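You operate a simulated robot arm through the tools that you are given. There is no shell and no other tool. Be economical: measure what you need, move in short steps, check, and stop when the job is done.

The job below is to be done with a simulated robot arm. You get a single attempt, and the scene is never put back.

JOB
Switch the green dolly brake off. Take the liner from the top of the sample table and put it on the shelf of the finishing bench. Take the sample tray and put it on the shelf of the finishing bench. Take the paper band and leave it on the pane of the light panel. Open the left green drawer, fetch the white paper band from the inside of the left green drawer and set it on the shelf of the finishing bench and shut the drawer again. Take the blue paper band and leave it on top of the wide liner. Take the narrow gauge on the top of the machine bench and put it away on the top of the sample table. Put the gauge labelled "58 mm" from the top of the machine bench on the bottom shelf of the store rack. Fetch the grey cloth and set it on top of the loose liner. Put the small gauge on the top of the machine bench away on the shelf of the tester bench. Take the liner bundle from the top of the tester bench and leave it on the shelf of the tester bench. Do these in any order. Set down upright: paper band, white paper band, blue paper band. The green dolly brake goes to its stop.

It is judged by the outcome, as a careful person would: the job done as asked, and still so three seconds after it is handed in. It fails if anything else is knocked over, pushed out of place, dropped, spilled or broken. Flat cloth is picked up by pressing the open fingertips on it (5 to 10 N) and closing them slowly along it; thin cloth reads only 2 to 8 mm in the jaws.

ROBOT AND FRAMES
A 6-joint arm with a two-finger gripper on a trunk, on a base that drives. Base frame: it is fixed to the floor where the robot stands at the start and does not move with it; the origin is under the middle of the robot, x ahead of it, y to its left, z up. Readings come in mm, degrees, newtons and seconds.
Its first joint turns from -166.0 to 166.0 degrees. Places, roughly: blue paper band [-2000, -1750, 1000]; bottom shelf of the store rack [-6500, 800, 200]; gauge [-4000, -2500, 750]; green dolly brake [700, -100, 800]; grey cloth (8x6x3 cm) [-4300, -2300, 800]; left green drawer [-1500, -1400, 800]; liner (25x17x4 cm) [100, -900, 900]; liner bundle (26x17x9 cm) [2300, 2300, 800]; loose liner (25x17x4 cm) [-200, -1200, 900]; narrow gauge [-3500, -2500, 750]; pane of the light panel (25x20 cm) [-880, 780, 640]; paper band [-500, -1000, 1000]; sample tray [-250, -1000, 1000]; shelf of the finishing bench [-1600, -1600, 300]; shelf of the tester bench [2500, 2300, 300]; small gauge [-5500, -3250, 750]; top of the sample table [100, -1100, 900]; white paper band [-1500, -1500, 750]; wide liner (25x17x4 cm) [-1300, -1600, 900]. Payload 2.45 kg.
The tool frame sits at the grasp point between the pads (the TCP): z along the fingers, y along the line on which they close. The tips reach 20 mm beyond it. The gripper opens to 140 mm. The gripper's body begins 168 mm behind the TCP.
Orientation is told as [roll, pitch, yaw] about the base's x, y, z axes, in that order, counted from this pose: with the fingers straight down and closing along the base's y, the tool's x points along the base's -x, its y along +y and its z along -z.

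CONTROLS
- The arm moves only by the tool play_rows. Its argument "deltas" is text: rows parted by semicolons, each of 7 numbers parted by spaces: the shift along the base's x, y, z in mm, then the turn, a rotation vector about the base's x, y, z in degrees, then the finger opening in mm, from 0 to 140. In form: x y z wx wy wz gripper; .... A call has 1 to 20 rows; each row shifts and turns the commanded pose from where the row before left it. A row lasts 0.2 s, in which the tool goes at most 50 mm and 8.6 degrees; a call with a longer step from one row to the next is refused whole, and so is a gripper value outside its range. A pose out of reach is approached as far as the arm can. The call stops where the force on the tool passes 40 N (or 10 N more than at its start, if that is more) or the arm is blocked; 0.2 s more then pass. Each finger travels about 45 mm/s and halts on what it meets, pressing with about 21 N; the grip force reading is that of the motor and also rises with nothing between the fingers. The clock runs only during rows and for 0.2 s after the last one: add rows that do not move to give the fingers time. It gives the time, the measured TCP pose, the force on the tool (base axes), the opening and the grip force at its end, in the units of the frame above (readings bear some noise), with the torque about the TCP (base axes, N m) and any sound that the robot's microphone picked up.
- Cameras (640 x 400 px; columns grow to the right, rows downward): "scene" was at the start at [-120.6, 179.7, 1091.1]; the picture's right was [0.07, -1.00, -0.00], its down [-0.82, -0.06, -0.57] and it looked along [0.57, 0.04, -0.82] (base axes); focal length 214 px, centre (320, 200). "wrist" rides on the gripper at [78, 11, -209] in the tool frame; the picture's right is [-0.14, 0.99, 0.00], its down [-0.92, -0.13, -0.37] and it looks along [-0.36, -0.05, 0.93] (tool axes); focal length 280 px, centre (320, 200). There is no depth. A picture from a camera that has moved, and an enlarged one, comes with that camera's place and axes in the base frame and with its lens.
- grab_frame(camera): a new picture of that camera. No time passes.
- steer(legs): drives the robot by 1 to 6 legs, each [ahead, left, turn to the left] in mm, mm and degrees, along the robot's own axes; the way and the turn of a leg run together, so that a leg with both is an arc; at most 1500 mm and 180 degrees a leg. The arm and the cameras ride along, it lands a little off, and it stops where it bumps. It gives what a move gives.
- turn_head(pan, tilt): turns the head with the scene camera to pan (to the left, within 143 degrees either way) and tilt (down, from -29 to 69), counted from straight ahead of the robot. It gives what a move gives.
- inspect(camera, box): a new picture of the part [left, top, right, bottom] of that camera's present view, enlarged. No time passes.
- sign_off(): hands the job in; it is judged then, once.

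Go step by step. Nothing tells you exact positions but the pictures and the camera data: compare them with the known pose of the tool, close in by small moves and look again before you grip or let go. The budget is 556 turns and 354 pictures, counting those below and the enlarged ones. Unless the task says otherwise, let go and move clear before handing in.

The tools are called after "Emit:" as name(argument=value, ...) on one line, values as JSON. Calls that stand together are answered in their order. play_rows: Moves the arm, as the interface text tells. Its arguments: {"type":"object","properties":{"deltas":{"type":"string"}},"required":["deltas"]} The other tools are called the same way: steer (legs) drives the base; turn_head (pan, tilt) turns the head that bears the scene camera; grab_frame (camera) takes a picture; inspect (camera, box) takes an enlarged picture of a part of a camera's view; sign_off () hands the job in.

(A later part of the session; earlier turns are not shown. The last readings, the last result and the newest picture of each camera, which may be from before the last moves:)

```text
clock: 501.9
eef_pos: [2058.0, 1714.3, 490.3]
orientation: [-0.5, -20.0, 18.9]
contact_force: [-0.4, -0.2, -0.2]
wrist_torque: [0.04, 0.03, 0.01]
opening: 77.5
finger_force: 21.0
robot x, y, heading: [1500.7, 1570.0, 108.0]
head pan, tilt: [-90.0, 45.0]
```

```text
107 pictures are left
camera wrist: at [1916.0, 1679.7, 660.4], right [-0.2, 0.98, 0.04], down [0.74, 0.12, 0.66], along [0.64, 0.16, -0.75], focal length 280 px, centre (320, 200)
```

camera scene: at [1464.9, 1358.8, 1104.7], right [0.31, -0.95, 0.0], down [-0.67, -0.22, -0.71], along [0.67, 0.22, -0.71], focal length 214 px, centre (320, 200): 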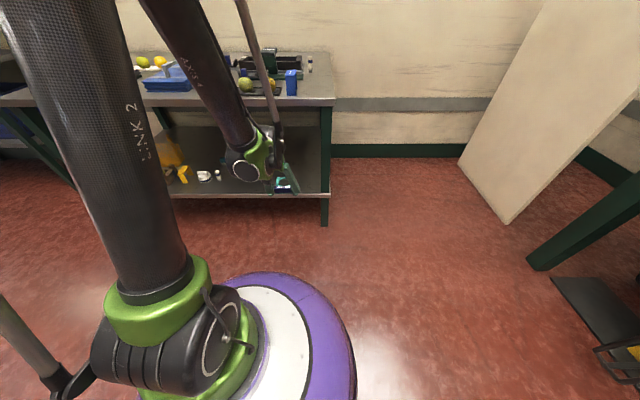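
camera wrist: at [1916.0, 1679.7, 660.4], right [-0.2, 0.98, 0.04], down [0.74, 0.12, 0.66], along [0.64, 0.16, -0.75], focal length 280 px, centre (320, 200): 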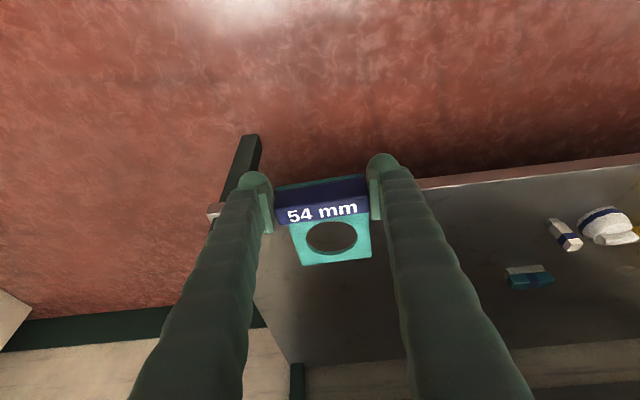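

Emit:
steer(legs=[[85, 0, 0]])

Emit:
play_rows(deltas="35 11.5 -20 0 0 0 40;35 11.5 -20 0 0 0 40;35 11.5 -20 0 0 0 40;35 11.5 -20 0 0 0 40;35 11.5 -20 0 0 0 40")

Emit:
grab_frame(camera="wrist")

Emit:
inspect(camera="scene", box=[120, 60, 360, 240])

```text
clock: 503.0
eef_pos: [2031.9, 1793.4, 490.3]
orientation: [-0.4, -20.0, 18.8]
contact_force: [-0.7, 0.2, -0.4]
wrist_torque: [0.0, 0.01, -0.02]
opening: 77.2
finger_force: 20.8
robot x, y, heading: [1471.2, 1645.8, 108.1]
head pan, tilt: [-90.0, 45.0]
```

```text
clock: 504.2
eef_pos: [2208.1, 1851.9, 392.4]
orientation: [-0.5, -20.0, 19.0]
contact_force: [-0.7, 0.1, -0.1]
wrist_torque: [0.03, -0.02, 0.0]
opening: 77.3
finger_force: 20.8
robot x, y, heading: [1472.9, 1649.1, 107.8]
head pan, tilt: [-90.0, 45.0]
```

```text
106 pictures are left
camera wrist: at [2065.5, 1817.4, 560.2], right [-0.2, 0.98, 0.04], down [0.74, 0.12, 0.66], along [0.64, 0.16, -0.75], focal length 280 px, centre (320, 200)
```

wrist: 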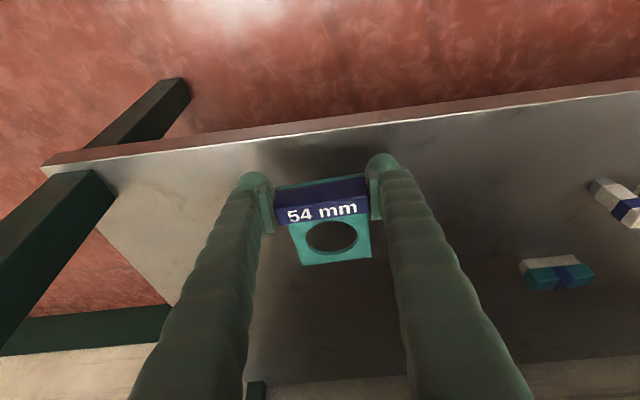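

```text
2.22 times, centred on (240, 150) of scene
camera zoom: at [1439.1, 1438.9, 1104.7], right [0.31, -0.95, 0.0], down [-0.67, -0.22, -0.71], along [0.67, 0.22, -0.71], focal length 477 px, centre (498, 311)
```

zoom: 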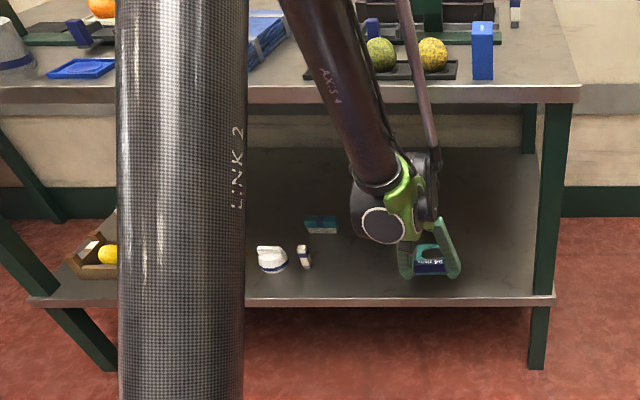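

Emit:
play_rows(deltas="20 6.5 -20 0 0 0 40;18 6 -20 0 0 0 40;0 0 -15 0 0 0 40;0 0 -10 0 0 0 40;0 0 -6 0 0 0 40;0 0 -5 0 0 0 40;0 0 -4 0 0 0 40;0 0 -4 0 0 0 40;0 0 -4 0 0 0 40")

Emit:
grab_frame(camera="wrist")

```text
clock: 505.5
eef_pos: [2245.7, 1863.2, 320.5]
orientation: [-0.3, -20.1, 18.8]
contact_force: [-5.4, -1.6, 28.3]
wrist_torque: [0.73, 0.22, 0.17]
opening: 77.8
finger_force: 20.9
robot x, y, heading: [1469.7, 1647.2, 107.7]
head pan, tilt: [-90.0, 45.0]
stopped in row 6: the force on the tool passed its limit at 53 N (the readings are from after the stop); the commanded pose is now the measured one
```

```text
104 pictures are left
camera wrist: at [2103.4, 1830.0, 489.9], right [-0.2, 0.98, 0.04], down [0.74, 0.12, 0.67], along [0.65, 0.16, -0.75], focal length 280 px, centre (320, 200)
```

wrist: 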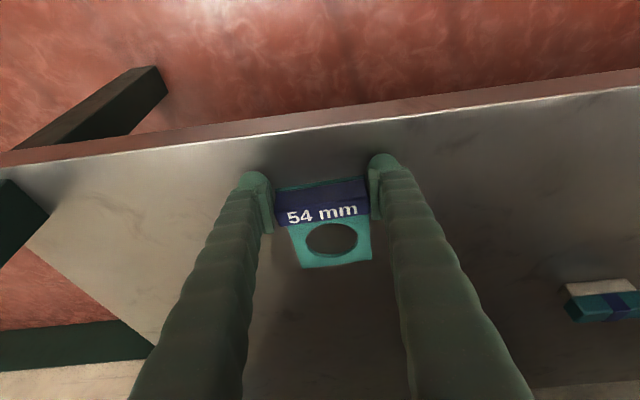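

Emit:
play_rows(deltas="0 0 1 0 0 0 85;0 0 0 0 0 0 95;0 0 0 0 0 0 100;0 0 15 0 0 0 100;-12 -4 25 0 0 0 100;-25 -8 35 0 0 0 100;-35 -11 25 0 0 0 80;-35 -11 25 0 0 0 60")

Emit:
grab_frame(camera="wrist")

```text
clock: 507.3
eef_pos: [2139.2, 1829.5, 445.3]
orientation: [-0.3, -20.2, 19.0]
contact_force: [-0.4, -0.8, 0.0]
wrist_torque: [0.0, 0.03, -0.01]
opening: 59.9
finger_force: 0.0
robot x, y, heading: [1472.6, 1648.8, 107.7]
head pan, tilt: [-90.0, 45.0]
```

```text
103 pictures are left
camera wrist: at [1997.3, 1796.0, 614.3], right [-0.2, 0.98, 0.04], down [0.74, 0.12, 0.66], along [0.65, 0.16, -0.75], focal length 280 px, centre (320, 200)
```

wrist: 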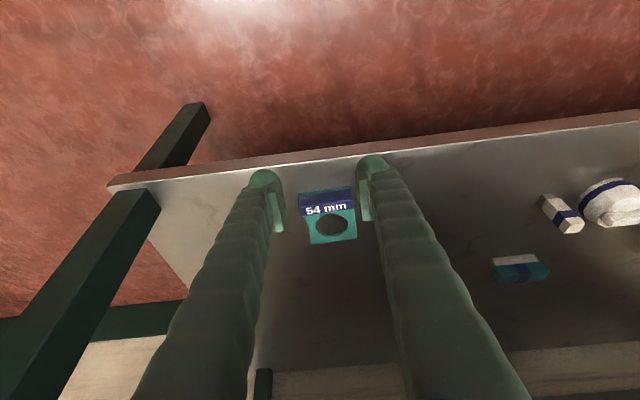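

Emit:
steer(legs=[[0, 150, 0]])

Emit:
play_rows(deltas="0 0 45 0 0 0 60;0 0 48 0 0 0 60;0 0 48 0 0 0 60;0 0 48 0 0 0 60;0 0 48 0 0 0 60;0 0 48 0 0 0 60;0 0 48 0 0 0 60;0 0 48 0 0 0 60;0 0 48 0 0 0 60;0 0 48 0 0 0 60;0 0 48 0 0 0 60;0 0 48 0 0 0 60;0 0 48 0 0 0 60")

Emit:
steer(legs=[[350, 0, 0]])

Emit:
grab_frame(camera="scene")

Emit:
grab_frame(camera="wrist")

```text
clock: 508.6
eef_pos: [1996.3, 1784.1, 444.4]
orientation: [-0.4, -20.2, 18.8]
contact_force: [-0.3, 0.8, -0.7]
wrist_torque: [-0.02, 0.01, 0.02]
opening: 60.1
finger_force: 0.1
robot x, y, heading: [1334.1, 1601.2, 107.6]
head pan, tilt: [-90.0, 45.0]
```

```text
clock: 511.4
eef_pos: [1996.1, 1782.2, 1068.0]
orientation: [-0.3, -20.2, 18.8]
contact_force: [-0.5, -0.6, 0.3]
wrist_torque: [0.02, 0.0, 0.01]
opening: 60.0
finger_force: 0.2
robot x, y, heading: [1329.8, 1604.9, 108.0]
head pan, tilt: [-90.0, 45.0]
```

```text
clock: 513.7
eef_pos: [1889.6, 2115.5, 1066.7]
orientation: [-0.3, -20.2, 18.8]
contact_force: [0.4, -0.5, -0.3]
wrist_torque: [-0.03, 0.02, 0.02]
opening: 60.2
finger_force: 0.0
robot x, y, heading: [1223.0, 1932.2, 107.8]
head pan, tilt: [-90.0, 45.0]
```

```text
102 pictures are left
camera scene: at [1189.3, 1725.6, 1104.7], right [0.31, -0.95, 0.0], down [-0.67, -0.22, -0.71], along [0.67, 0.22, -0.71], focal length 214 px, centre (320, 200)
```

scene: 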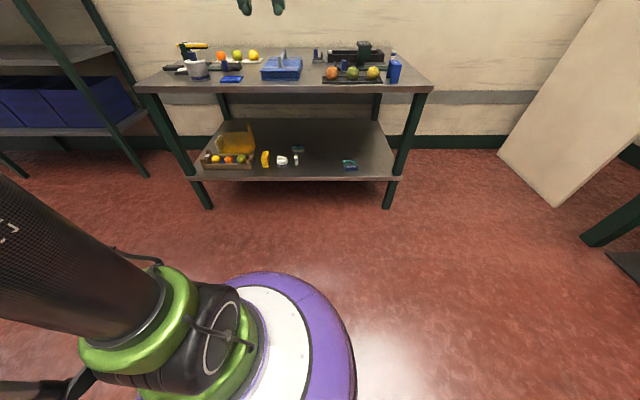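

```text
101 pictures are left
camera wrist: at [1747.0, 2081.5, 1235.7], right [-0.2, 0.98, 0.04], down [0.74, 0.12, 0.66], along [0.65, 0.16, -0.75], focal length 280 px, centre (320, 200)
```

wrist: 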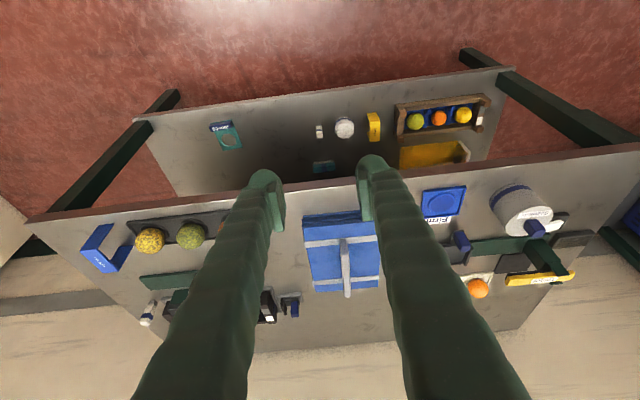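

Emit:
inspect(camera="wrist", box=[260, 180, 420, 310])

Emit:
inspect(camera="scene", box=[210, 30, 350, 110])

```text
3.08 times, centred on (340, 245) of wrist
camera zoom: at [1747.0, 2081.5, 1235.7], right [-0.2, 0.98, 0.04], down [0.74, 0.12, 0.66], along [0.65, 0.16, -0.75], focal length 863 px, centre (258, 62)
```

zoom: 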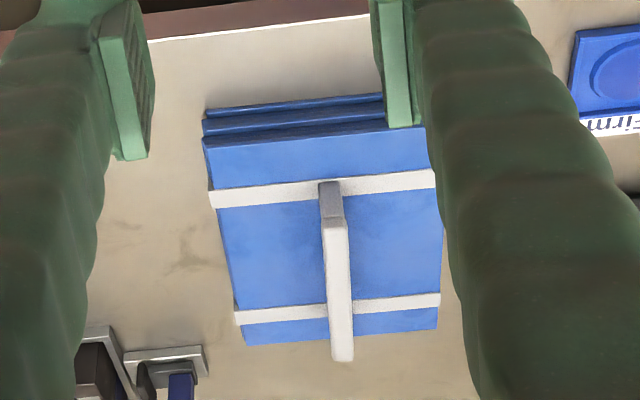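

```text
4.57 times, centred on (280, 70) of scene
camera zoom: at [1189.3, 1725.6, 1104.7], right [0.31, -0.95, 0.0], down [-0.67, -0.22, -0.71], along [0.67, 0.22, -0.71], focal length 980 px, centre (503, 794)
```

zoom: 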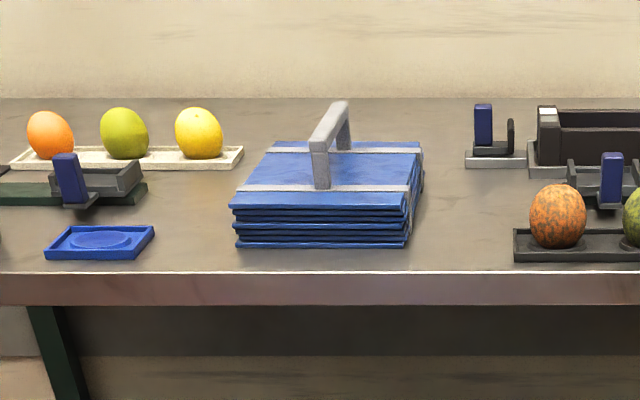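

Emit:
play_rows(deltas="0 0 0 2.57 -7.93 0 60;0 0 0 2.57 -7.93 0 60;0 0 0 2.57 -7.93 0 60")

Emit:
steer(legs=[[0, -300, 0]])

Emit:
grab_frame(camera="wrist")

```text
clock: 514.5
eef_pos: [1889.5, 2116.1, 1065.6]
orientation: [-0.8, -45.3, 19.1]
contact_force: [0.0, -0.2, 0.3]
wrist_torque: [-0.01, 0.05, -0.03]
opening: 60.2
finger_force: 0.1
robot x, y, heading: [1223.7, 1932.7, 108.0]
head pan, tilt: [-90.0, 45.0]
```

```text
clock: 516.6
eef_pos: [2175.1, 2207.6, 1067.5]
orientation: [-0.9, -45.2, 19.2]
contact_force: [-0.1, 1.4, -0.3]
wrist_torque: [-0.02, -0.01, 0.03]
opening: 60.4
finger_force: 0.1
robot x, y, heading: [1510.4, 2028.0, 107.9]
head pan, tilt: [-90.0, 45.0]
```

```text
98 pictures are left
camera wrist: at [1977.5, 2156.0, 1158.4], right [-0.22, 0.97, 0.09], down [0.41, 0.01, 0.91], along [0.89, 0.24, -0.4], focal length 280 px, centre (320, 200)
```

wrist: 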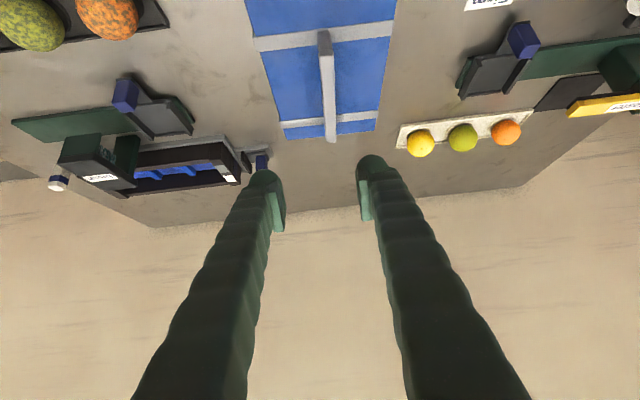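

Emit:
play_rows(deltas="16.5 10 -25 0 0 0 60;16.5 10 -25 0 0 0 60;16.5 10 -25 0 0 0 60;16.5 10 -25 0 0 0 60;16.6 10 -25 0 0 0 60")

Emit:
grab_frame(camera="wrist")

Emit:
inspect(camera="scene", box=[200, 0, 400, 130])

```text
clock: 517.8
eef_pos: [2257.9, 2258.0, 941.1]
orientation: [-0.8, -45.1, 19.0]
contact_force: [-0.8, -0.3, 0.4]
wrist_torque: [-0.01, -0.04, -0.02]
opening: 60.1
finger_force: 0.1
robot x, y, heading: [1508.3, 2024.4, 108.1]
head pan, tilt: [-90.0, 45.0]
```

```text
97 pictures are left
camera wrist: at [2060.6, 2206.6, 1033.2], right [-0.22, 0.97, 0.09], down [0.41, 0.01, 0.91], along [0.89, 0.24, -0.4], focal length 280 px, centre (320, 200)
```

wrist: 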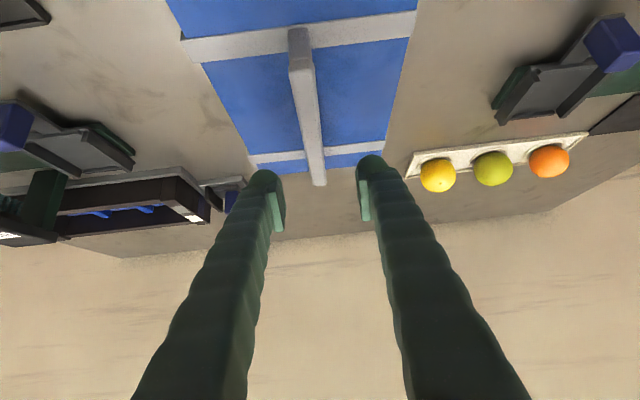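

```text
3.08 times, centred on (300, 65) of scene
camera zoom: at [1475.0, 1817.7, 1104.7], right [0.31, -0.95, 0.0], down [-0.67, -0.22, -0.71], along [0.67, 0.22, -0.71], focal length 660 px, centre (382, 615)
```

zoom: 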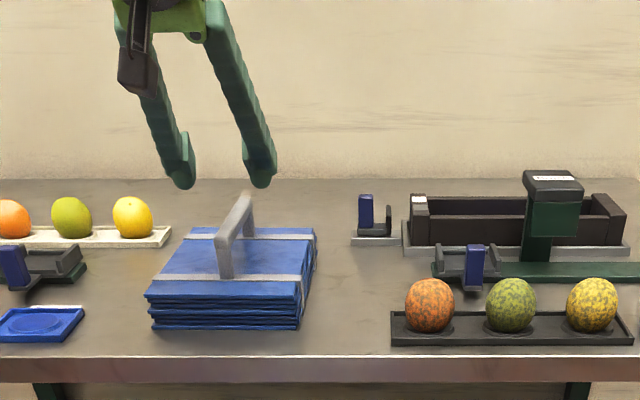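

Emit:
play_rows(deltas="0 0 -25 0 0 0 60;0 0 -25 0 0 0 60;0 0 -12 0 0 0 60;0 0 -8 0 0 0 60")

Emit:
inspect(camera="scene", box=[200, 0, 400, 130])

Emit:
grab_frame(camera="wrist")

```text
clock: 518.8
eef_pos: [2256.3, 2258.3, 871.8]
orientation: [-0.9, -45.2, 19.2]
contact_force: [0.3, -0.3, 0.0]
wrist_torque: [0.02, -0.02, 0.05]
opening: 59.8
finger_force: 0.1
robot x, y, heading: [1507.1, 2027.6, 108.1]
head pan, tilt: [-90.0, 45.0]
```

```text
3.08 times, centred on (300, 65) of scene
camera zoom: at [1475.2, 1817.8, 1104.7], right [0.31, -0.95, 0.0], down [-0.67, -0.22, -0.71], along [0.67, 0.22, -0.71], focal length 660 px, centre (382, 615)
```

zoom: 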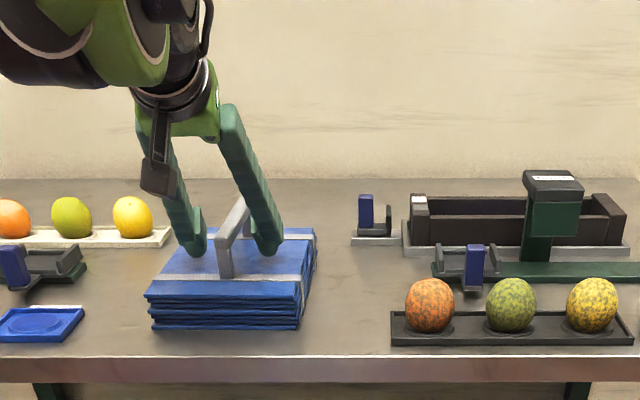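

```text
94 pictures are left
camera wrist: at [2059.4, 2206.5, 963.0], right [-0.22, 0.97, 0.09], down [0.41, 0.01, 0.91], along [0.89, 0.24, -0.4], focal length 280 px, centre (320, 200)
```

wrist: 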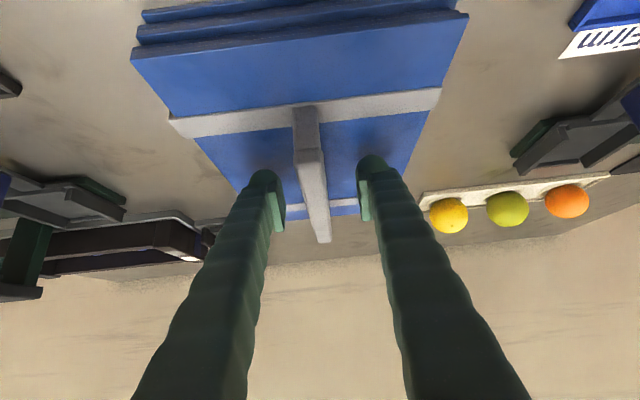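

Fingers straddle the handle; closing and lifting.

Emit:
play_rows(deltas="0 0 0 0 0 0 40;0 0 0 0 0 0 20;0 0 0 0 0 0 4;0 0 0 0 0 0 4;0 0 10 0 0 0 4;0 0 25 0 0 0 4;0 0 30 0 0 0 4")

Emit:
inspect(camera="scene", box=[200, 0, 400, 130])

```text
clock: 520.4
eef_pos: [2256.4, 2259.1, 937.8]
orientation: [-0.9, -45.1, 19.2]
contact_force: [1.0, 0.4, -4.5]
wrist_torque: [-0.02, 0.11, 0.03]
opening: 17.3
finger_force: 20.8
robot x, y, heading: [1506.4, 2027.9, 107.9]
head pan, tilt: [-90.0, 45.0]
```

```text
3.08 times, centred on (300, 65) of scene
camera zoom: at [1475.4, 1817.8, 1104.7], right [0.31, -0.95, 0.0], down [-0.67, -0.22, -0.71], along [0.67, 0.22, -0.71], focal length 660 px, centre (382, 615)
```

zoom: 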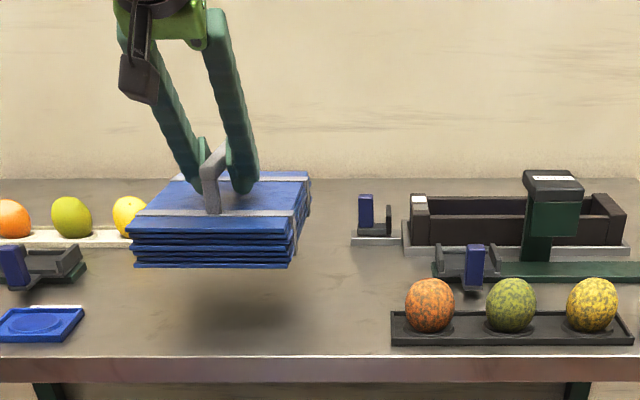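

Emit:
play_rows(deltas="0 0 30 0 0 0 4;0 0 30 0 0 0 4")

Emit:
steer(legs=[[0, 450, 0], [-188, 0, 0]])

Emit:
play_rows(deltas="0 0 -45 0 0 0 4;0 0 -45 0 0 0 4;0 0 -45 0 0 0 4;0 0 -45 0 0 0 4;0 0 -45 0 0 0 4;0 0 -45 0 0 0 4;0 0 -45 0 0 0 4;0 0 -45 0 0 0 4;0 0 -45 0 0 0 4;0 0 -45 0 0 0 4;0 0 -45 0 0 0 4")

Emit:
grab_frame(camera="scene")

```text
clock: 521.0
eef_pos: [2257.3, 2257.4, 997.1]
orientation: [-0.8, -45.2, 19.2]
contact_force: [-0.2, -0.5, -5.9]
wrist_torque: [-0.02, 0.11, -0.03]
opening: 17.1
finger_force: 20.4
robot x, y, heading: [1507.9, 2027.0, 107.8]
head pan, tilt: [-90.0, 45.0]
```

```text
clock: 524.8
eef_pos: [1892.1, 1940.5, 997.6]
orientation: [-0.9, -45.2, 19.1]
contact_force: [0.8, 0.1, -5.1]
wrist_torque: [0.0, 0.08, 0.01]
opening: 17.2
finger_force: 21.6
robot x, y, heading: [1144.7, 1711.9, 107.6]
head pan, tilt: [-90.0, 45.0]
```

```text
clock: 527.2
eef_pos: [1891.2, 1939.8, 502.2]
orientation: [-1.0, -45.2, 18.9]
contact_force: [0.1, 0.1, -5.7]
wrist_torque: [0.02, 0.1, -0.02]
opening: 17.0
finger_force: 20.9
robot x, y, heading: [1140.2, 1714.4, 107.4]
head pan, tilt: [-90.0, 45.0]
```

```text
92 pictures are left
camera scene: at [1108.5, 1502.9, 1104.7], right [0.3, -0.95, 0.0], down [-0.67, -0.21, -0.71], along [0.67, 0.21, -0.71], focal length 214 px, centre (320, 200)
```

scene: 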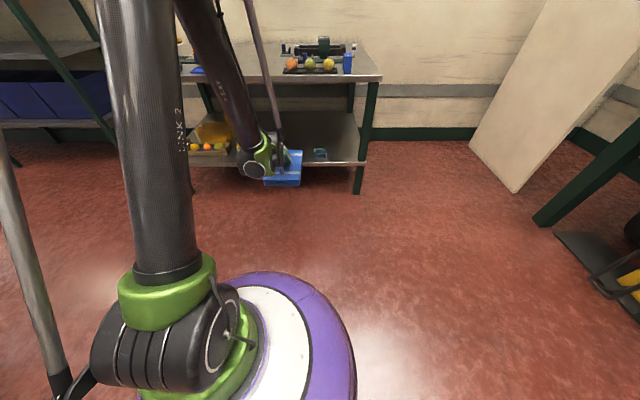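

Emit:
steer(legs=[[0, -270, 0]])

Emit:
grab_frame(camera="wrist")

Emit:
inspect(camera="scene", box=[160, 60, 400, 240])

```text
clock: 529.1
eef_pos: [2148.2, 2021.2, 503.9]
orientation: [-0.9, -45.0, 18.9]
contact_force: [-0.6, -0.1, -5.4]
wrist_torque: [-0.03, 0.11, 0.0]
opening: 17.2
finger_force: 21.1
robot x, y, heading: [1397.7, 1792.7, 107.5]
head pan, tilt: [-90.0, 45.0]
```

```text
91 pictures are left
camera wrist: at [1950.7, 1969.9, 593.9], right [-0.22, 0.97, 0.09], down [0.41, 0.01, 0.91], along [0.89, 0.24, -0.4], focal length 280 px, centre (320, 200)
```

wrist: 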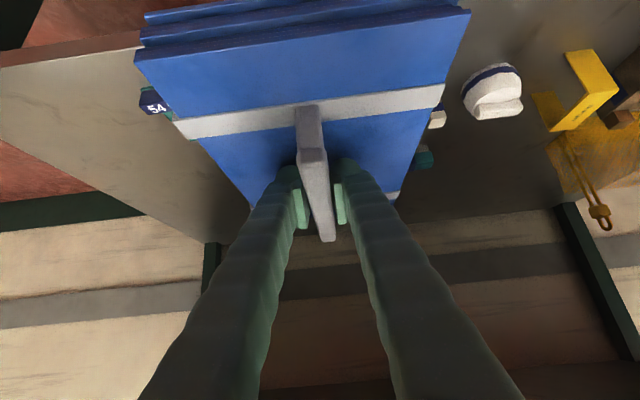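

```text
2.22 times, centred on (280, 150) of scene
camera zoom: at [1364.3, 1584.4, 1104.7], right [0.3, -0.95, 0.0], down [-0.67, -0.21, -0.71], along [0.67, 0.21, -0.71], focal length 477 px, centre (409, 311)
```

zoom: 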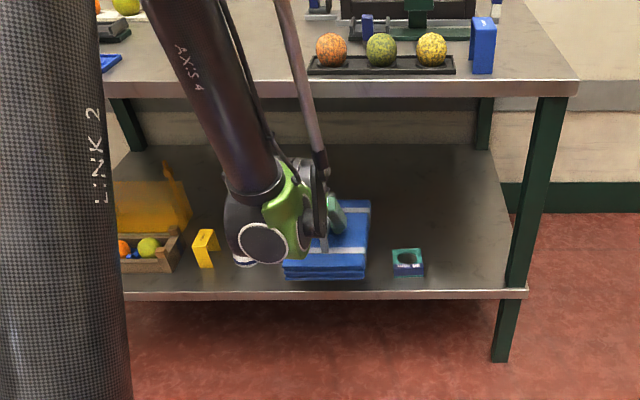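

Emit:
play_rows(deltas="25 11 -20 0 0 0 4;25 11 -20 0 0 0 4;25 11 -20 0 0 0 4;25 11 -20 0 0 0 4;25 11 -15 0 0 0 4")

Emit:
grab_frame(camera="wrist")

Emit:
inspect(camera="scene", box=[160, 60, 400, 240])

```text
clock: 530.3
eef_pos: [2273.9, 2076.0, 408.8]
orientation: [-0.9, -45.0, 19.0]
contact_force: [-0.9, -0.5, -5.4]
wrist_torque: [-0.03, 0.08, -0.02]
opening: 17.0
finger_force: 21.3
robot x, y, heading: [1396.0, 1791.8, 107.4]
head pan, tilt: [-90.0, 45.0]
```

```text
89 pictures are left
camera wrist: at [2076.1, 2024.9, 499.8], right [-0.22, 0.97, 0.09], down [0.41, 0.01, 0.91], along [0.89, 0.23, -0.4], focal length 280 px, centre (320, 200)
```

wrist: 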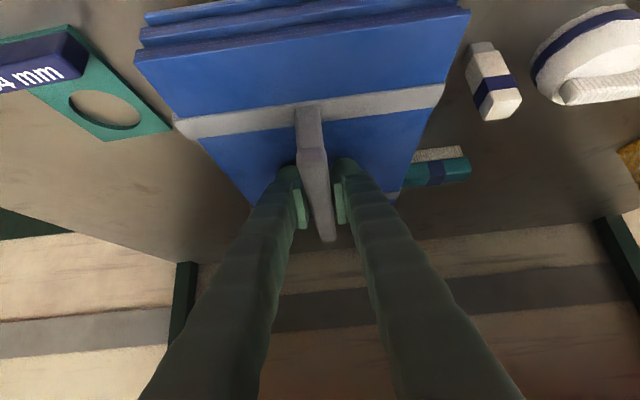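

```text
2.22 times, centred on (280, 150) of scene
camera zoom: at [1364.3, 1584.4, 1104.7], right [0.3, -0.95, 0.0], down [-0.67, -0.21, -0.71], along [0.67, 0.21, -0.71], focal length 477 px, centre (409, 311)
```

zoom: 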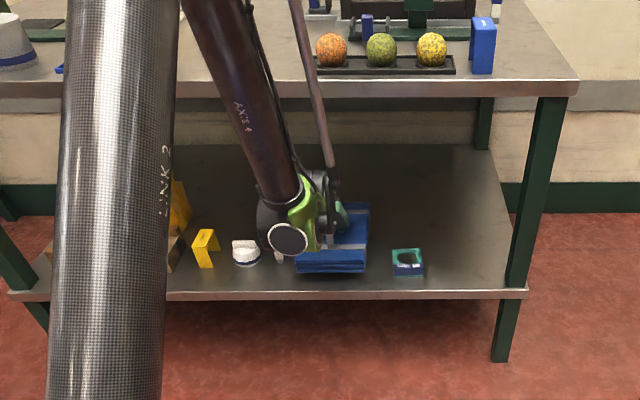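

Emit:
play_rows(deltas="3 1 -8 0 0 0 4;3 1 -8 0 0 0 4;3 1 -6 0 0 0 4;3 1 -5 0 0 0 4;2 1 -4 0 0 0 4;0 0 -4 0 0 0 4;0 0 -4 0 0 0 4;0 0 -4 0 0 0 4")

```text
clock: 532.1
eef_pos: [2287.0, 2079.5, 366.0]
orientation: [-0.9, -45.2, 18.9]
contact_force: [0.9, -0.8, 3.5]
wrist_torque: [0.18, 0.08, -0.07]
opening: 14.8
finger_force: 20.9
robot x, y, heading: [1398.2, 1792.3, 107.5]
head pan, tilt: [-90.0, 45.0]
```

Emit:
play_rows(deltas="0 0 0 0 0 0 20;0 0 0 0 0 0 35;0 0 0 0 0 0 50;0 0 0 0 0 0 60;-10 -3 12 0 0 0 60;-20 -6.5 24 0 0 0 60;-28 -9 30 0 0 0 60;-28 -9 30 0 0 0 60;-30 -10 25 0 0 0 60")

Emit:
grab_frame(camera="wrist")

```text
clock: 534.1
eef_pos: [2171.0, 2042.7, 486.5]
orientation: [-0.8, -45.2, 18.9]
contact_force: [0.5, -0.6, 0.0]
wrist_torque: [0.03, 0.0, 0.0]
opening: 60.3
finger_force: 0.1
robot x, y, heading: [1397.2, 1796.1, 107.6]
head pan, tilt: [-90.0, 45.0]
```

```text
87 pictures are left
camera wrist: at [1973.9, 1991.2, 576.9], right [-0.22, 0.97, 0.09], down [0.41, 0.01, 0.91], along [0.89, 0.24, -0.4], focal length 280 px, centre (320, 200)
```

wrist: 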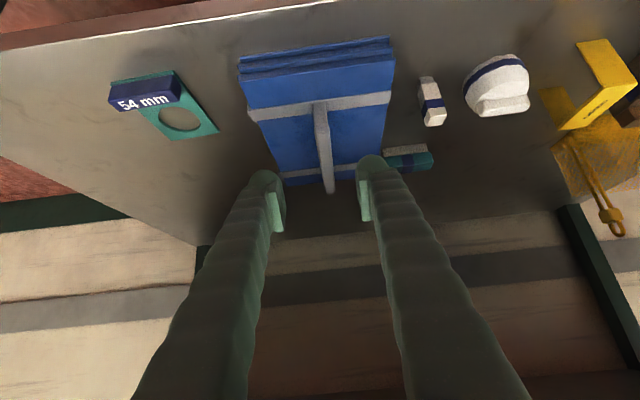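

Emit:
steer(legs=[[0, 300, 0]])

Emit:
play_rows(deltas="-10 -3 45 0 0 0 30;-10 -3 47 0 0 0 20;-10 -3 47 0 0 0 20;-10 -3 47 0 0 0 20;-10 -3 47 0 0 0 20;-10 -3 47 0 0 0 20;-10 -3 47 0 0 0 20;-10 -3 47 0 0 0 20;-10 -3 47 0 0 0 20;-10 -3 47 0 0 0 20;-10 -3 47 0 0 0 20;-10 -3 47 0 0 0 20;-10 -3 47 0 0 0 20")

Emit:
steer(legs=[[0, 0, -87.5]])

```text
clock: 536.2
eef_pos: [1883.3, 1949.5, 484.4]
orientation: [-0.9, -45.1, 18.8]
contact_force: [-0.2, 0.1, 0.2]
wrist_torque: [0.03, -0.03, 0.0]
opening: 60.3
finger_force: 0.1
robot x, y, heading: [1110.5, 1701.1, 107.8]
head pan, tilt: [-90.0, 45.0]
```

```text
clock: 539.0
eef_pos: [1752.5, 1909.1, 1095.3]
orientation: [-0.8, -45.3, 18.9]
contact_force: [0.2, 0.1, 0.7]
wrist_torque: [-0.02, 0.04, 0.02]
opening: 19.8
finger_force: 0.0
robot x, y, heading: [1104.8, 1702.3, 107.6]
head pan, tilt: [-90.0, 45.0]
```

```text
clock: 543.1
eef_pos: [1351.9, 1072.7, 1094.8]
orientation: [-0.9, -45.1, -68.0]
contact_force: [-0.2, -0.1, 0.4]
wrist_torque: [0.02, -0.01, 0.0]
opening: 19.9
finger_force: 0.1
robot x, y, heading: [1107.3, 1703.3, 21.0]
head pan, tilt: [-90.0, 45.0]
```

Emit:
steer(legs=[[-399, -1028, 0]])

```text
clock: 546.6
eef_pos: [1336.7, 415.8, 1096.3]
orientation: [-0.9, -45.3, -68.2]
contact_force: [0.3, 0.3, -0.2]
wrist_torque: [0.01, 0.01, 0.01]
opening: 19.9
finger_force: 0.0
robot x, y, heading: [1098.6, 1047.5, 20.6]
head pan, tilt: [-90.0, 45.0]
stopped in leg 1: the robot was blocked; the commanded pose is now the measured one
```

Emit:
steer(legs=[[132, -50, 0], [-105, -281, 0], [-169, -94, 0]])

Emit:
turn_head(pan=100, tilt=45)

Emit:
grab_frame(camera="scene")

```text
clock: 549.5
eef_pos: [1478.1, 143.0, 1094.2]
orientation: [-1.0, -44.8, -68.0]
contact_force: [-3.7, 14.8, 7.7]
wrist_torque: [-0.12, -0.29, 0.53]
opening: 21.8
finger_force: 1.2
robot x, y, heading: [1240.9, 771.1, 20.3]
head pan, tilt: [-90.0, 45.0]
stopped in leg 2: the force on the tool passed its limit at 81 N (the readings are from after the stop); the commanded pose is now the measured one
```

```text
clock: 552.3
eef_pos: [1477.6, 144.2, 1093.9]
orientation: [-1.0, -44.9, -68.0]
contact_force: [-9.1, 27.2, -3.1]
wrist_torque: [-0.09, 0.12, 1.02]
opening: 21.8
finger_force: 1.2
robot x, y, heading: [1239.4, 770.6, 20.7]
head pan, tilt: [100.0, 45.0]
```

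```text
86 pictures are left
camera scene: at [956.4, 939.4, 1104.5], right [0.86, 0.51, 0.0], down [0.36, -0.61, -0.71], along [-0.36, 0.61, -0.71], focal length 214 px, centre (320, 200)
```

scene: 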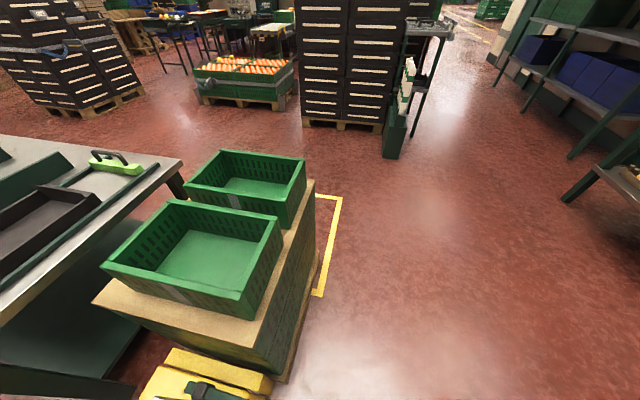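

Emit:
steer(legs=[[21, 57, 0]])

Emit:
turn_head(pan=-75, tilt=15)

Emit:
grab_frame(camera="scene")

Emit:
grab_frame(camera="wrist")

```text
clock: 553.2
eef_pos: [1478.2, 203.7, 1093.4]
orientation: [-1.0, -44.7, -68.0]
contact_force: [0.2, 0.6, -0.7]
wrist_torque: [0.01, -0.04, 0.02]
opening: 20.0
finger_force: 0.0
robot x, y, heading: [1240.4, 831.5, 20.7]
head pan, tilt: [100.0, 45.0]
```

```text
clock: 555.9
eef_pos: [1478.4, 203.3, 1093.8]
orientation: [-1.1, -44.8, -67.9]
contact_force: [0.4, 0.2, 0.1]
wrist_torque: [0.03, 0.01, -0.03]
opening: 20.2
finger_force: 0.0
robot x, y, heading: [1238.6, 828.6, 20.6]
head pan, tilt: [-75.0, 15.0]
```

```text
85 pictures are left
camera scene: at [1051.6, 853.2, 1151.5], right [-0.81, -0.58, 0.0], down [-0.15, 0.21, -0.97], along [0.56, -0.79, -0.26], focal length 214 px, centre (320, 200)
```

scene: 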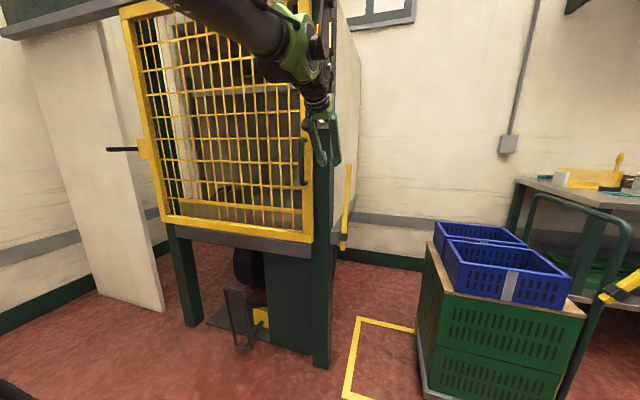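

```text
84 pictures are left
camera wrist: at [1414.8, 398.3, 1186.4], right [0.96, 0.27, 0.08], down [0.03, -0.41, 0.91], along [0.28, -0.87, -0.4], focal length 280 px, centre (320, 200)
```

wrist: 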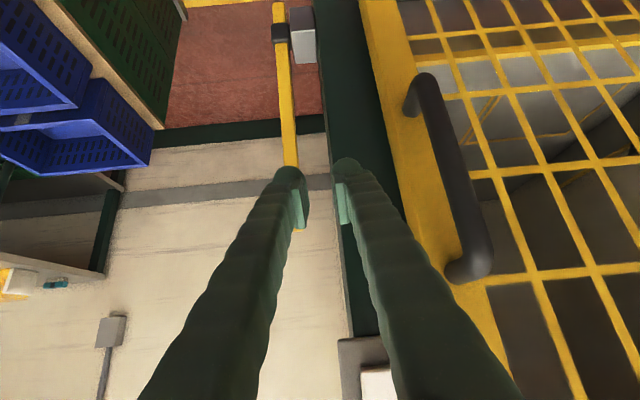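

Emit:
play_rows(deltas="-14 38 0 0 0 0 20;-14 38 0 0 0 0 20;-14 38 0 0 0 0 20")

Emit:
steer(legs=[[-208, -166, 0]])

```text
clock: 556.7
eef_pos: [1437.2, 317.2, 1094.7]
orientation: [-1.0, -44.7, -68.0]
contact_force: [0.6, 0.1, 0.6]
wrist_torque: [0.07, -0.01, 0.01]
opening: 19.8
finger_force: 0.1
robot x, y, heading: [1237.6, 833.9, 20.6]
head pan, tilt: [-75.0, 15.0]
```

```text
clock: 558.6
eef_pos: [1298.8, 89.7, 1093.9]
orientation: [-1.0, -44.7, -68.0]
contact_force: [0.8, -0.9, 0.0]
wrist_torque: [0.03, -0.02, -0.02]
opening: 20.0
finger_force: 0.0
robot x, y, heading: [1102.9, 605.1, 20.7]
head pan, tilt: [-75.0, 15.0]
```

Emit:
steer(legs=[[-211, -126, 0], [-115, -23, 0], [-96, 2, 0], [-90, 20, 0], [-290, -3, 0], [-438, -27, 0]])

```text
clock: 566.5
eef_pos: [193.7, -490.7, 1093.3]
orientation: [-1.1, -44.7, -68.4]
contact_force: [-1.0, 0.5, 0.1]
wrist_torque: [0.03, 0.02, -0.03]
opening: 20.0
finger_force: 0.0
robot x, y, heading: [0.4, 25.9, 20.4]
head pan, tilt: [-75.0, 15.0]
```

Emit:
steer(legs=[[0, 0, -2.4], [-700, 0, 0]])

Emit:
turn_head(pan=-90, tilt=30)

Emit:
play_rows(deltas="0 0 5 7.2 2.3 0 70;0 0 5 7.2 2.3 0 70;0 0 5 7.2 2.3 0 70;0 0 5 0 0 0 70")

Emit:
grab_frame(camera="wrist")

Emit:
inspect(camera="scene", box=[180, 60, 380, 180])

```text
clock: 570.7
eef_pos: [-490.5, -710.7, 1094.1]
orientation: [-1.0, -44.7, -70.5]
contact_force: [-0.9, 0.0, 0.4]
wrist_torque: [-0.03, 0.0, -0.02]
opening: 20.1
finger_force: 0.0
robot x, y, heading: [-665.1, -189.0, 17.8]
head pan, tilt: [-75.0, 15.0]
```

```text
clock: 571.5
eef_pos: [-490.8, -712.1, 1093.3]
orientation: [-0.9, -44.7, -70.4]
contact_force: [-0.3, 0.1, 0.7]
wrist_torque: [0.0, -0.03, -0.01]
opening: 20.2
finger_force: 0.1
robot x, y, heading: [-665.6, -188.9, 18.0]
head pan, tilt: [-90.0, 30.0]
```

```text
clock: 572.5
eef_pos: [-490.7, -710.8, 1115.0]
orientation: [-0.1, -22.0, -71.0]
contact_force: [0.5, 0.1, -0.3]
wrist_torque: [0.0, -0.01, 0.01]
opening: 70.0
finger_force: 0.1
robot x, y, heading: [-666.1, -184.6, 17.9]
head pan, tilt: [-90.0, 30.0]
```

```text
83 pictures are left
camera wrist: at [-528.8, -563.2, 1278.0], right [0.98, 0.2, 0.05], down [0.11, -0.72, 0.69], along [0.17, -0.67, -0.72], focal length 280 px, centre (320, 200)
```

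wrist: 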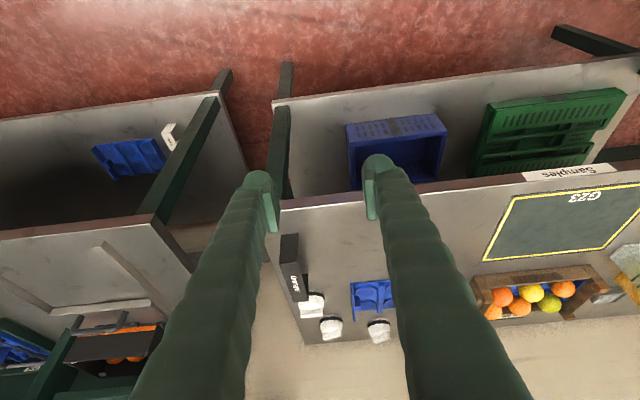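

```text
3.20 times, centred on (280, 120) of scene
camera zoom: at [-873.8, -167.0, 1127.3], right [-0.95, -0.31, 0.0], down [-0.15, 0.48, -0.87], along [0.27, -0.82, -0.5], focal length 686 px, centre (448, 456)
```

zoom: 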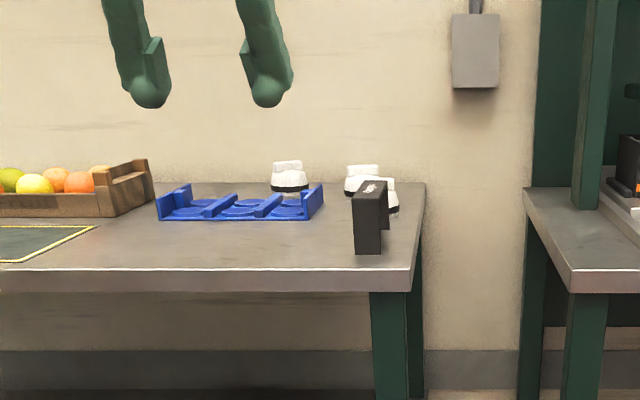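

Emit:
steer(legs=[[-90, -200, 0]])

Emit:
play_rows(deltas="12 -37 -10 0 0 0 60;12 -37 -20 0 0 0 56;12 -37 -20 0 0 0 56;11 -34 -20 0 0 0 56")

Emit:
grab_frame(camera="wrist")

```text
clock: 574.2
eef_pos: [-514.6, -928.5, 1114.5]
orientation: [-0.2, -22.0, -70.8]
contact_force: [0.3, -1.2, -0.4]
wrist_torque: [-0.04, -0.01, 0.0]
opening: 70.2
finger_force: 0.0
robot x, y, heading: [-687.5, -403.4, 18.2]
head pan, tilt: [-90.0, 30.0]
```

```text
clock: 575.2
eef_pos: [-467.9, -1072.4, 1043.8]
orientation: [-0.2, -22.2, -70.9]
contact_force: [0.0, 0.1, 0.3]
wrist_torque: [-0.03, -0.01, -0.02]
opening: 56.1
finger_force: 0.0
robot x, y, heading: [-689.8, -407.2, 18.1]
head pan, tilt: [-90.0, 30.0]
```

```text
81 pictures are left
camera wrist: at [-505.9, -924.1, 1207.7], right [0.98, 0.2, 0.05], down [0.11, -0.72, 0.69], along [0.17, -0.67, -0.72], focal length 280 px, centre (320, 200)
```

wrist: 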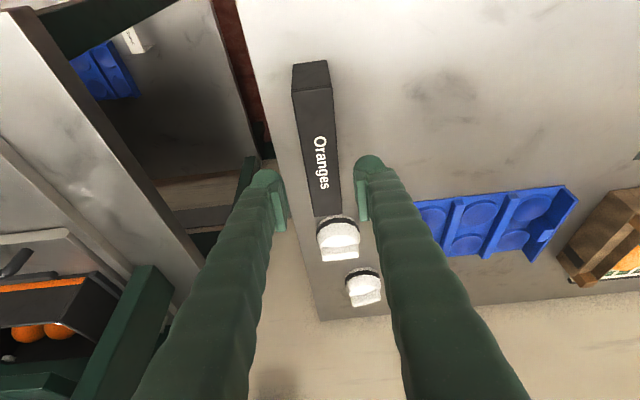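

Emit:
play_rows(deltas="2 1 -25 0 0 0 58;1 0 -25 0 0 0 58;0 0 -20 0 0 0 58;0 0 -10 0 0 0 58")

Emit:
inspect(camera="wrist", box=[200, 60, 440, 260])

```text
clock: 576.2
eef_pos: [-463.2, -1072.9, 962.9]
orientation: [-0.2, -22.1, -70.9]
contact_force: [-0.4, -0.8, 0.1]
wrist_torque: [-0.03, 0.0, 0.01]
opening: 58.0
finger_force: 0.1
robot x, y, heading: [-687.0, -410.1, 18.0]
head pan, tilt: [-90.0, 30.0]
```

```text
2.00 times, centred on (320, 160) of wrist
camera zoom: at [-503.3, -924.5, 1127.2], right [0.98, 0.2, 0.05], down [0.11, -0.72, 0.69], along [0.17, -0.67, -0.72], focal length 561 px, centre (320, 280)
```

zoom: 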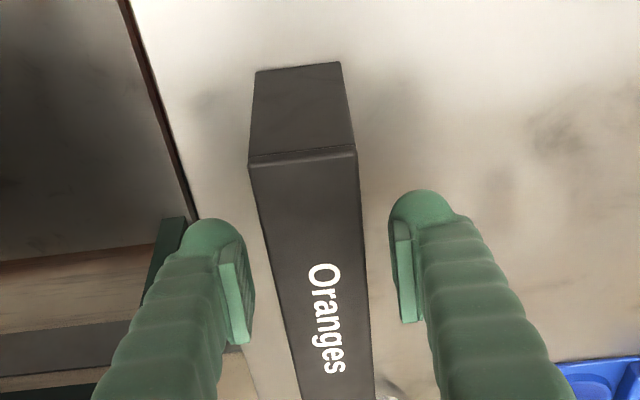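

Emit:
play_rows(deltas="0 0 -4 0 0 0 50;0 0 0 0 0 0 35;0 0 0 0 0 0 20;0 0 0 0 0 0 15;0 0 10 0 0 0 15;0 0 25 0 0 0 15;-3 10 40 0 0 0 15;-6 18 45 0 0 0 15")

Emit:
grab_frame(camera="wrist")

```text
clock: 578.0
eef_pos: [-473.2, -1045.7, 1080.4]
orientation: [-0.2, -22.1, -70.9]
contact_force: [0.7, -0.3, 0.0]
wrist_torque: [0.04, 0.01, -0.01]
opening: 32.3
finger_force: 20.7
robot x, y, heading: [-688.5, -405.8, 18.2]
head pan, tilt: [-90.0, 30.0]
```

```text
79 pictures are left
camera wrist: at [-512.6, -897.9, 1244.1], right [0.98, 0.2, 0.05], down [0.12, -0.72, 0.69], along [0.17, -0.67, -0.72], focal length 280 px, centre (320, 200)
```

wrist: 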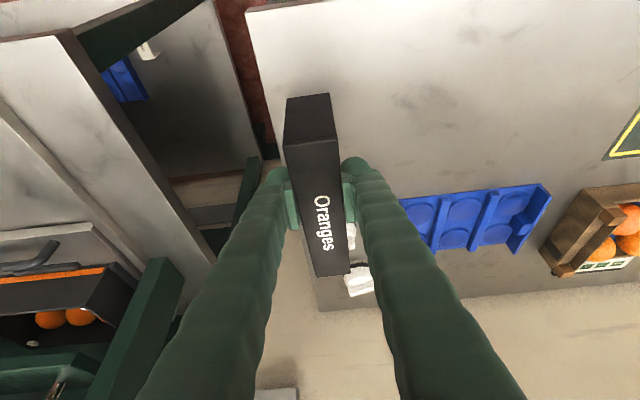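

Emit:
steer(legs=[[0, 150, 0], [0, 0, 90], [0, 0, 90]])

Emit:
grab_frame(camera="scene")

Emit:
grab_frame(camera="wrist")

```text
clock: 587.0
eef_pos: [-950.4, 376.7, 1080.1]
orientation: [-0.2, -22.1, 108.9]
contact_force: [0.2, 0.0, -0.3]
wrist_torque: [0.03, -0.01, 0.01]
opening: 32.4
finger_force: 21.3
robot x, y, heading: [-736.8, -258.7, -161.8]
head pan, tilt: [-90.0, 30.0]
```

```text
78 pictures are left
camera scene: at [-531.3, -285.2, 1127.3], right [0.95, 0.31, 0.0], down [0.15, -0.48, -0.87], along [-0.27, 0.82, -0.5], focal length 214 px, centre (320, 200)
```

scene: 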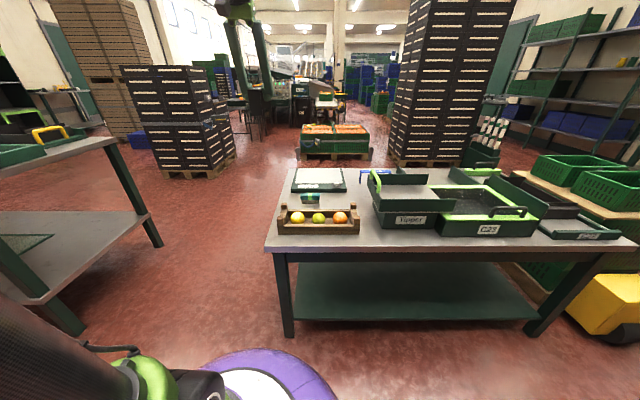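

```text
77 pictures are left
camera wrist: at [-912.8, 232.3, 1243.8], right [-0.98, -0.2, 0.05], down [-0.11, 0.72, 0.69], along [-0.17, 0.67, -0.72], focal length 280 px, centre (320, 200)
```

wrist: 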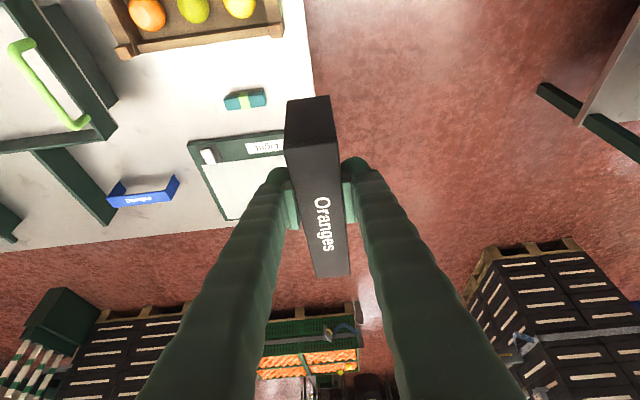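

Emit:
steer(legs=[[-198, -160, 0]])

Emit:
play_rows(deltas="-12 37 -25 0 0 0 15;-12 37 -25 0 0 0 15;-12 37 -25 0 0 0 15;-12 37 -25 0 0 0 15")

Emit:
grab_frame(camera="wrist")

Emit:
grab_frame(camera="scene")

```text
clock: 588.8
eef_pos: [-811.6, 589.8, 1080.5]
orientation: [-0.2, -22.0, 109.0]
contact_force: [-0.1, -0.2, -1.0]
wrist_torque: [-0.01, 0.02, -0.02]
opening: 32.0
finger_force: 20.6
robot x, y, heading: [-595.8, -49.7, -162.3]
head pan, tilt: [-90.0, 30.0]
```

```text
clock: 589.8
eef_pos: [-860.0, 736.7, 979.1]
orientation: [-0.2, -22.1, 109.0]
contact_force: [0.9, -0.4, -0.8]
wrist_torque: [0.03, 0.0, 0.03]
opening: 32.1
finger_force: 21.3
robot x, y, heading: [-592.6, -47.8, -162.2]
head pan, tilt: [-90.0, 30.0]
```

```text
76 pictures are left
camera wrist: at [-822.5, 592.1, 1143.2], right [-0.98, -0.2, 0.05], down [-0.11, 0.72, 0.69], along [-0.17, 0.67, -0.72], focal length 280 px, centre (320, 200)
```

wrist: 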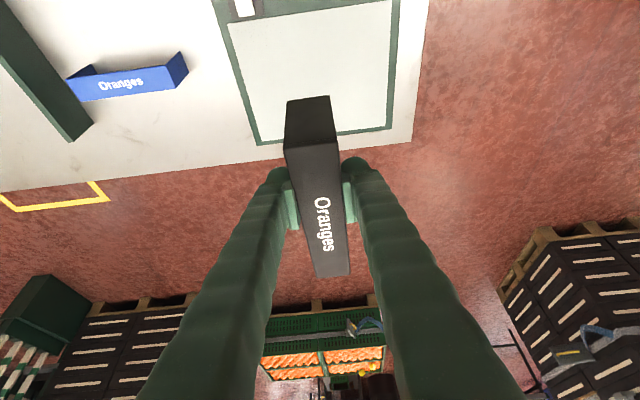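

```text
75 pictures are left
camera scene: at [-392.6, -73.3, 1127.3], right [0.95, 0.31, 0.0], down [0.15, -0.48, -0.87], along [-0.27, 0.82, -0.5], focal length 214 px, centre (320, 200)
```

scene: 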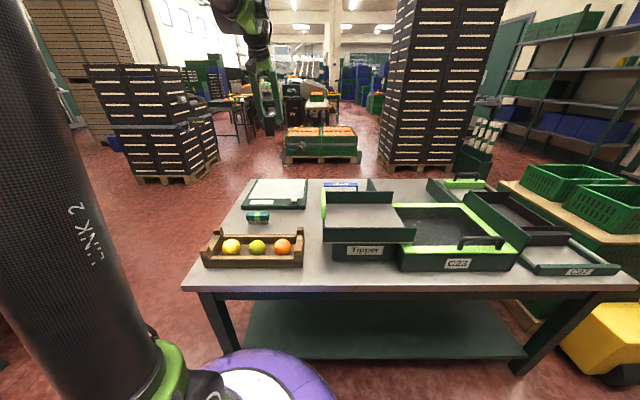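

Emit:
play_rows(deltas="-5 5 -45 0 0 0 15;-5 5 -45 0 0 0 15;-5 4 -45 0 0 0 15;0 0 -45 0 0 0 15;0 0 -30 0 0 0 15")

Emit:
grab_frame(camera="wrist")

Emit:
inspect(camera="scene", box=[180, 120, 360, 280])

```text
clock: 591.0
eef_pos: [-875.2, 752.0, 768.4]
orientation: [-0.2, -22.1, 108.9]
contact_force: [0.9, 0.1, -1.0]
wrist_torque: [0.0, 0.0, -0.02]
opening: 32.4
finger_force: 21.0
robot x, y, heading: [-594.7, -50.1, -162.3]
head pan, tilt: [-90.0, 30.0]
```

```text
74 pictures are left
camera wrist: at [-836.6, 607.2, 933.3], right [-0.98, -0.2, 0.05], down [-0.11, 0.72, 0.69], along [-0.17, 0.67, -0.72], focal length 280 px, centre (320, 200)
```

wrist: 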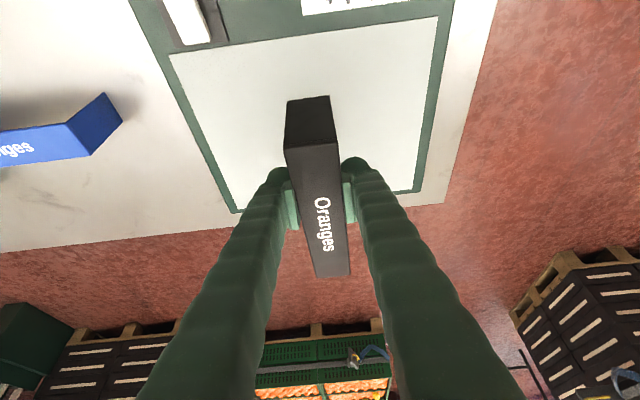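

```text
2.50 times, centred on (270, 200) of scene
camera zoom: at [-392.7, -73.0, 1127.3], right [0.95, 0.31, 0.0], down [0.15, -0.48, -0.87], along [-0.27, 0.82, -0.5], focal length 536 px, centre (445, 200)
```

zoom: 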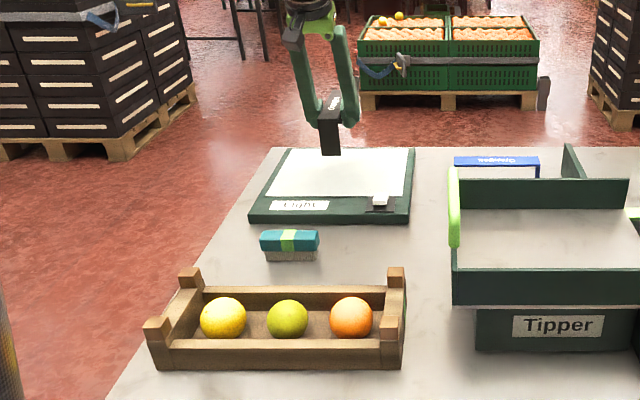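

Emit:
play_rows(deltas="1.5 -4.7 -15 0 0 0 15;0 0 -10 0 0 0 15;0 0 -6 0 0 0 15;0 0 -4 0 0 0 15;0 0 -3 0 0 0 15;0 0 -3 0 0 0 15;0 0 -3 0 0 0 15;0 0 -3 0 0 0 15")

```text
clock: 592.8
eef_pos: [-873.1, 746.7, 723.6]
orientation: [-0.1, -22.0, 109.0]
contact_force: [-0.2, -0.4, 0.4]
wrist_torque: [0.0, 0.01, -0.01]
opening: 32.3
finger_force: 21.3
robot x, y, heading: [-598.9, -50.3, -162.0]
head pan, tilt: [-90.0, 30.0]
```

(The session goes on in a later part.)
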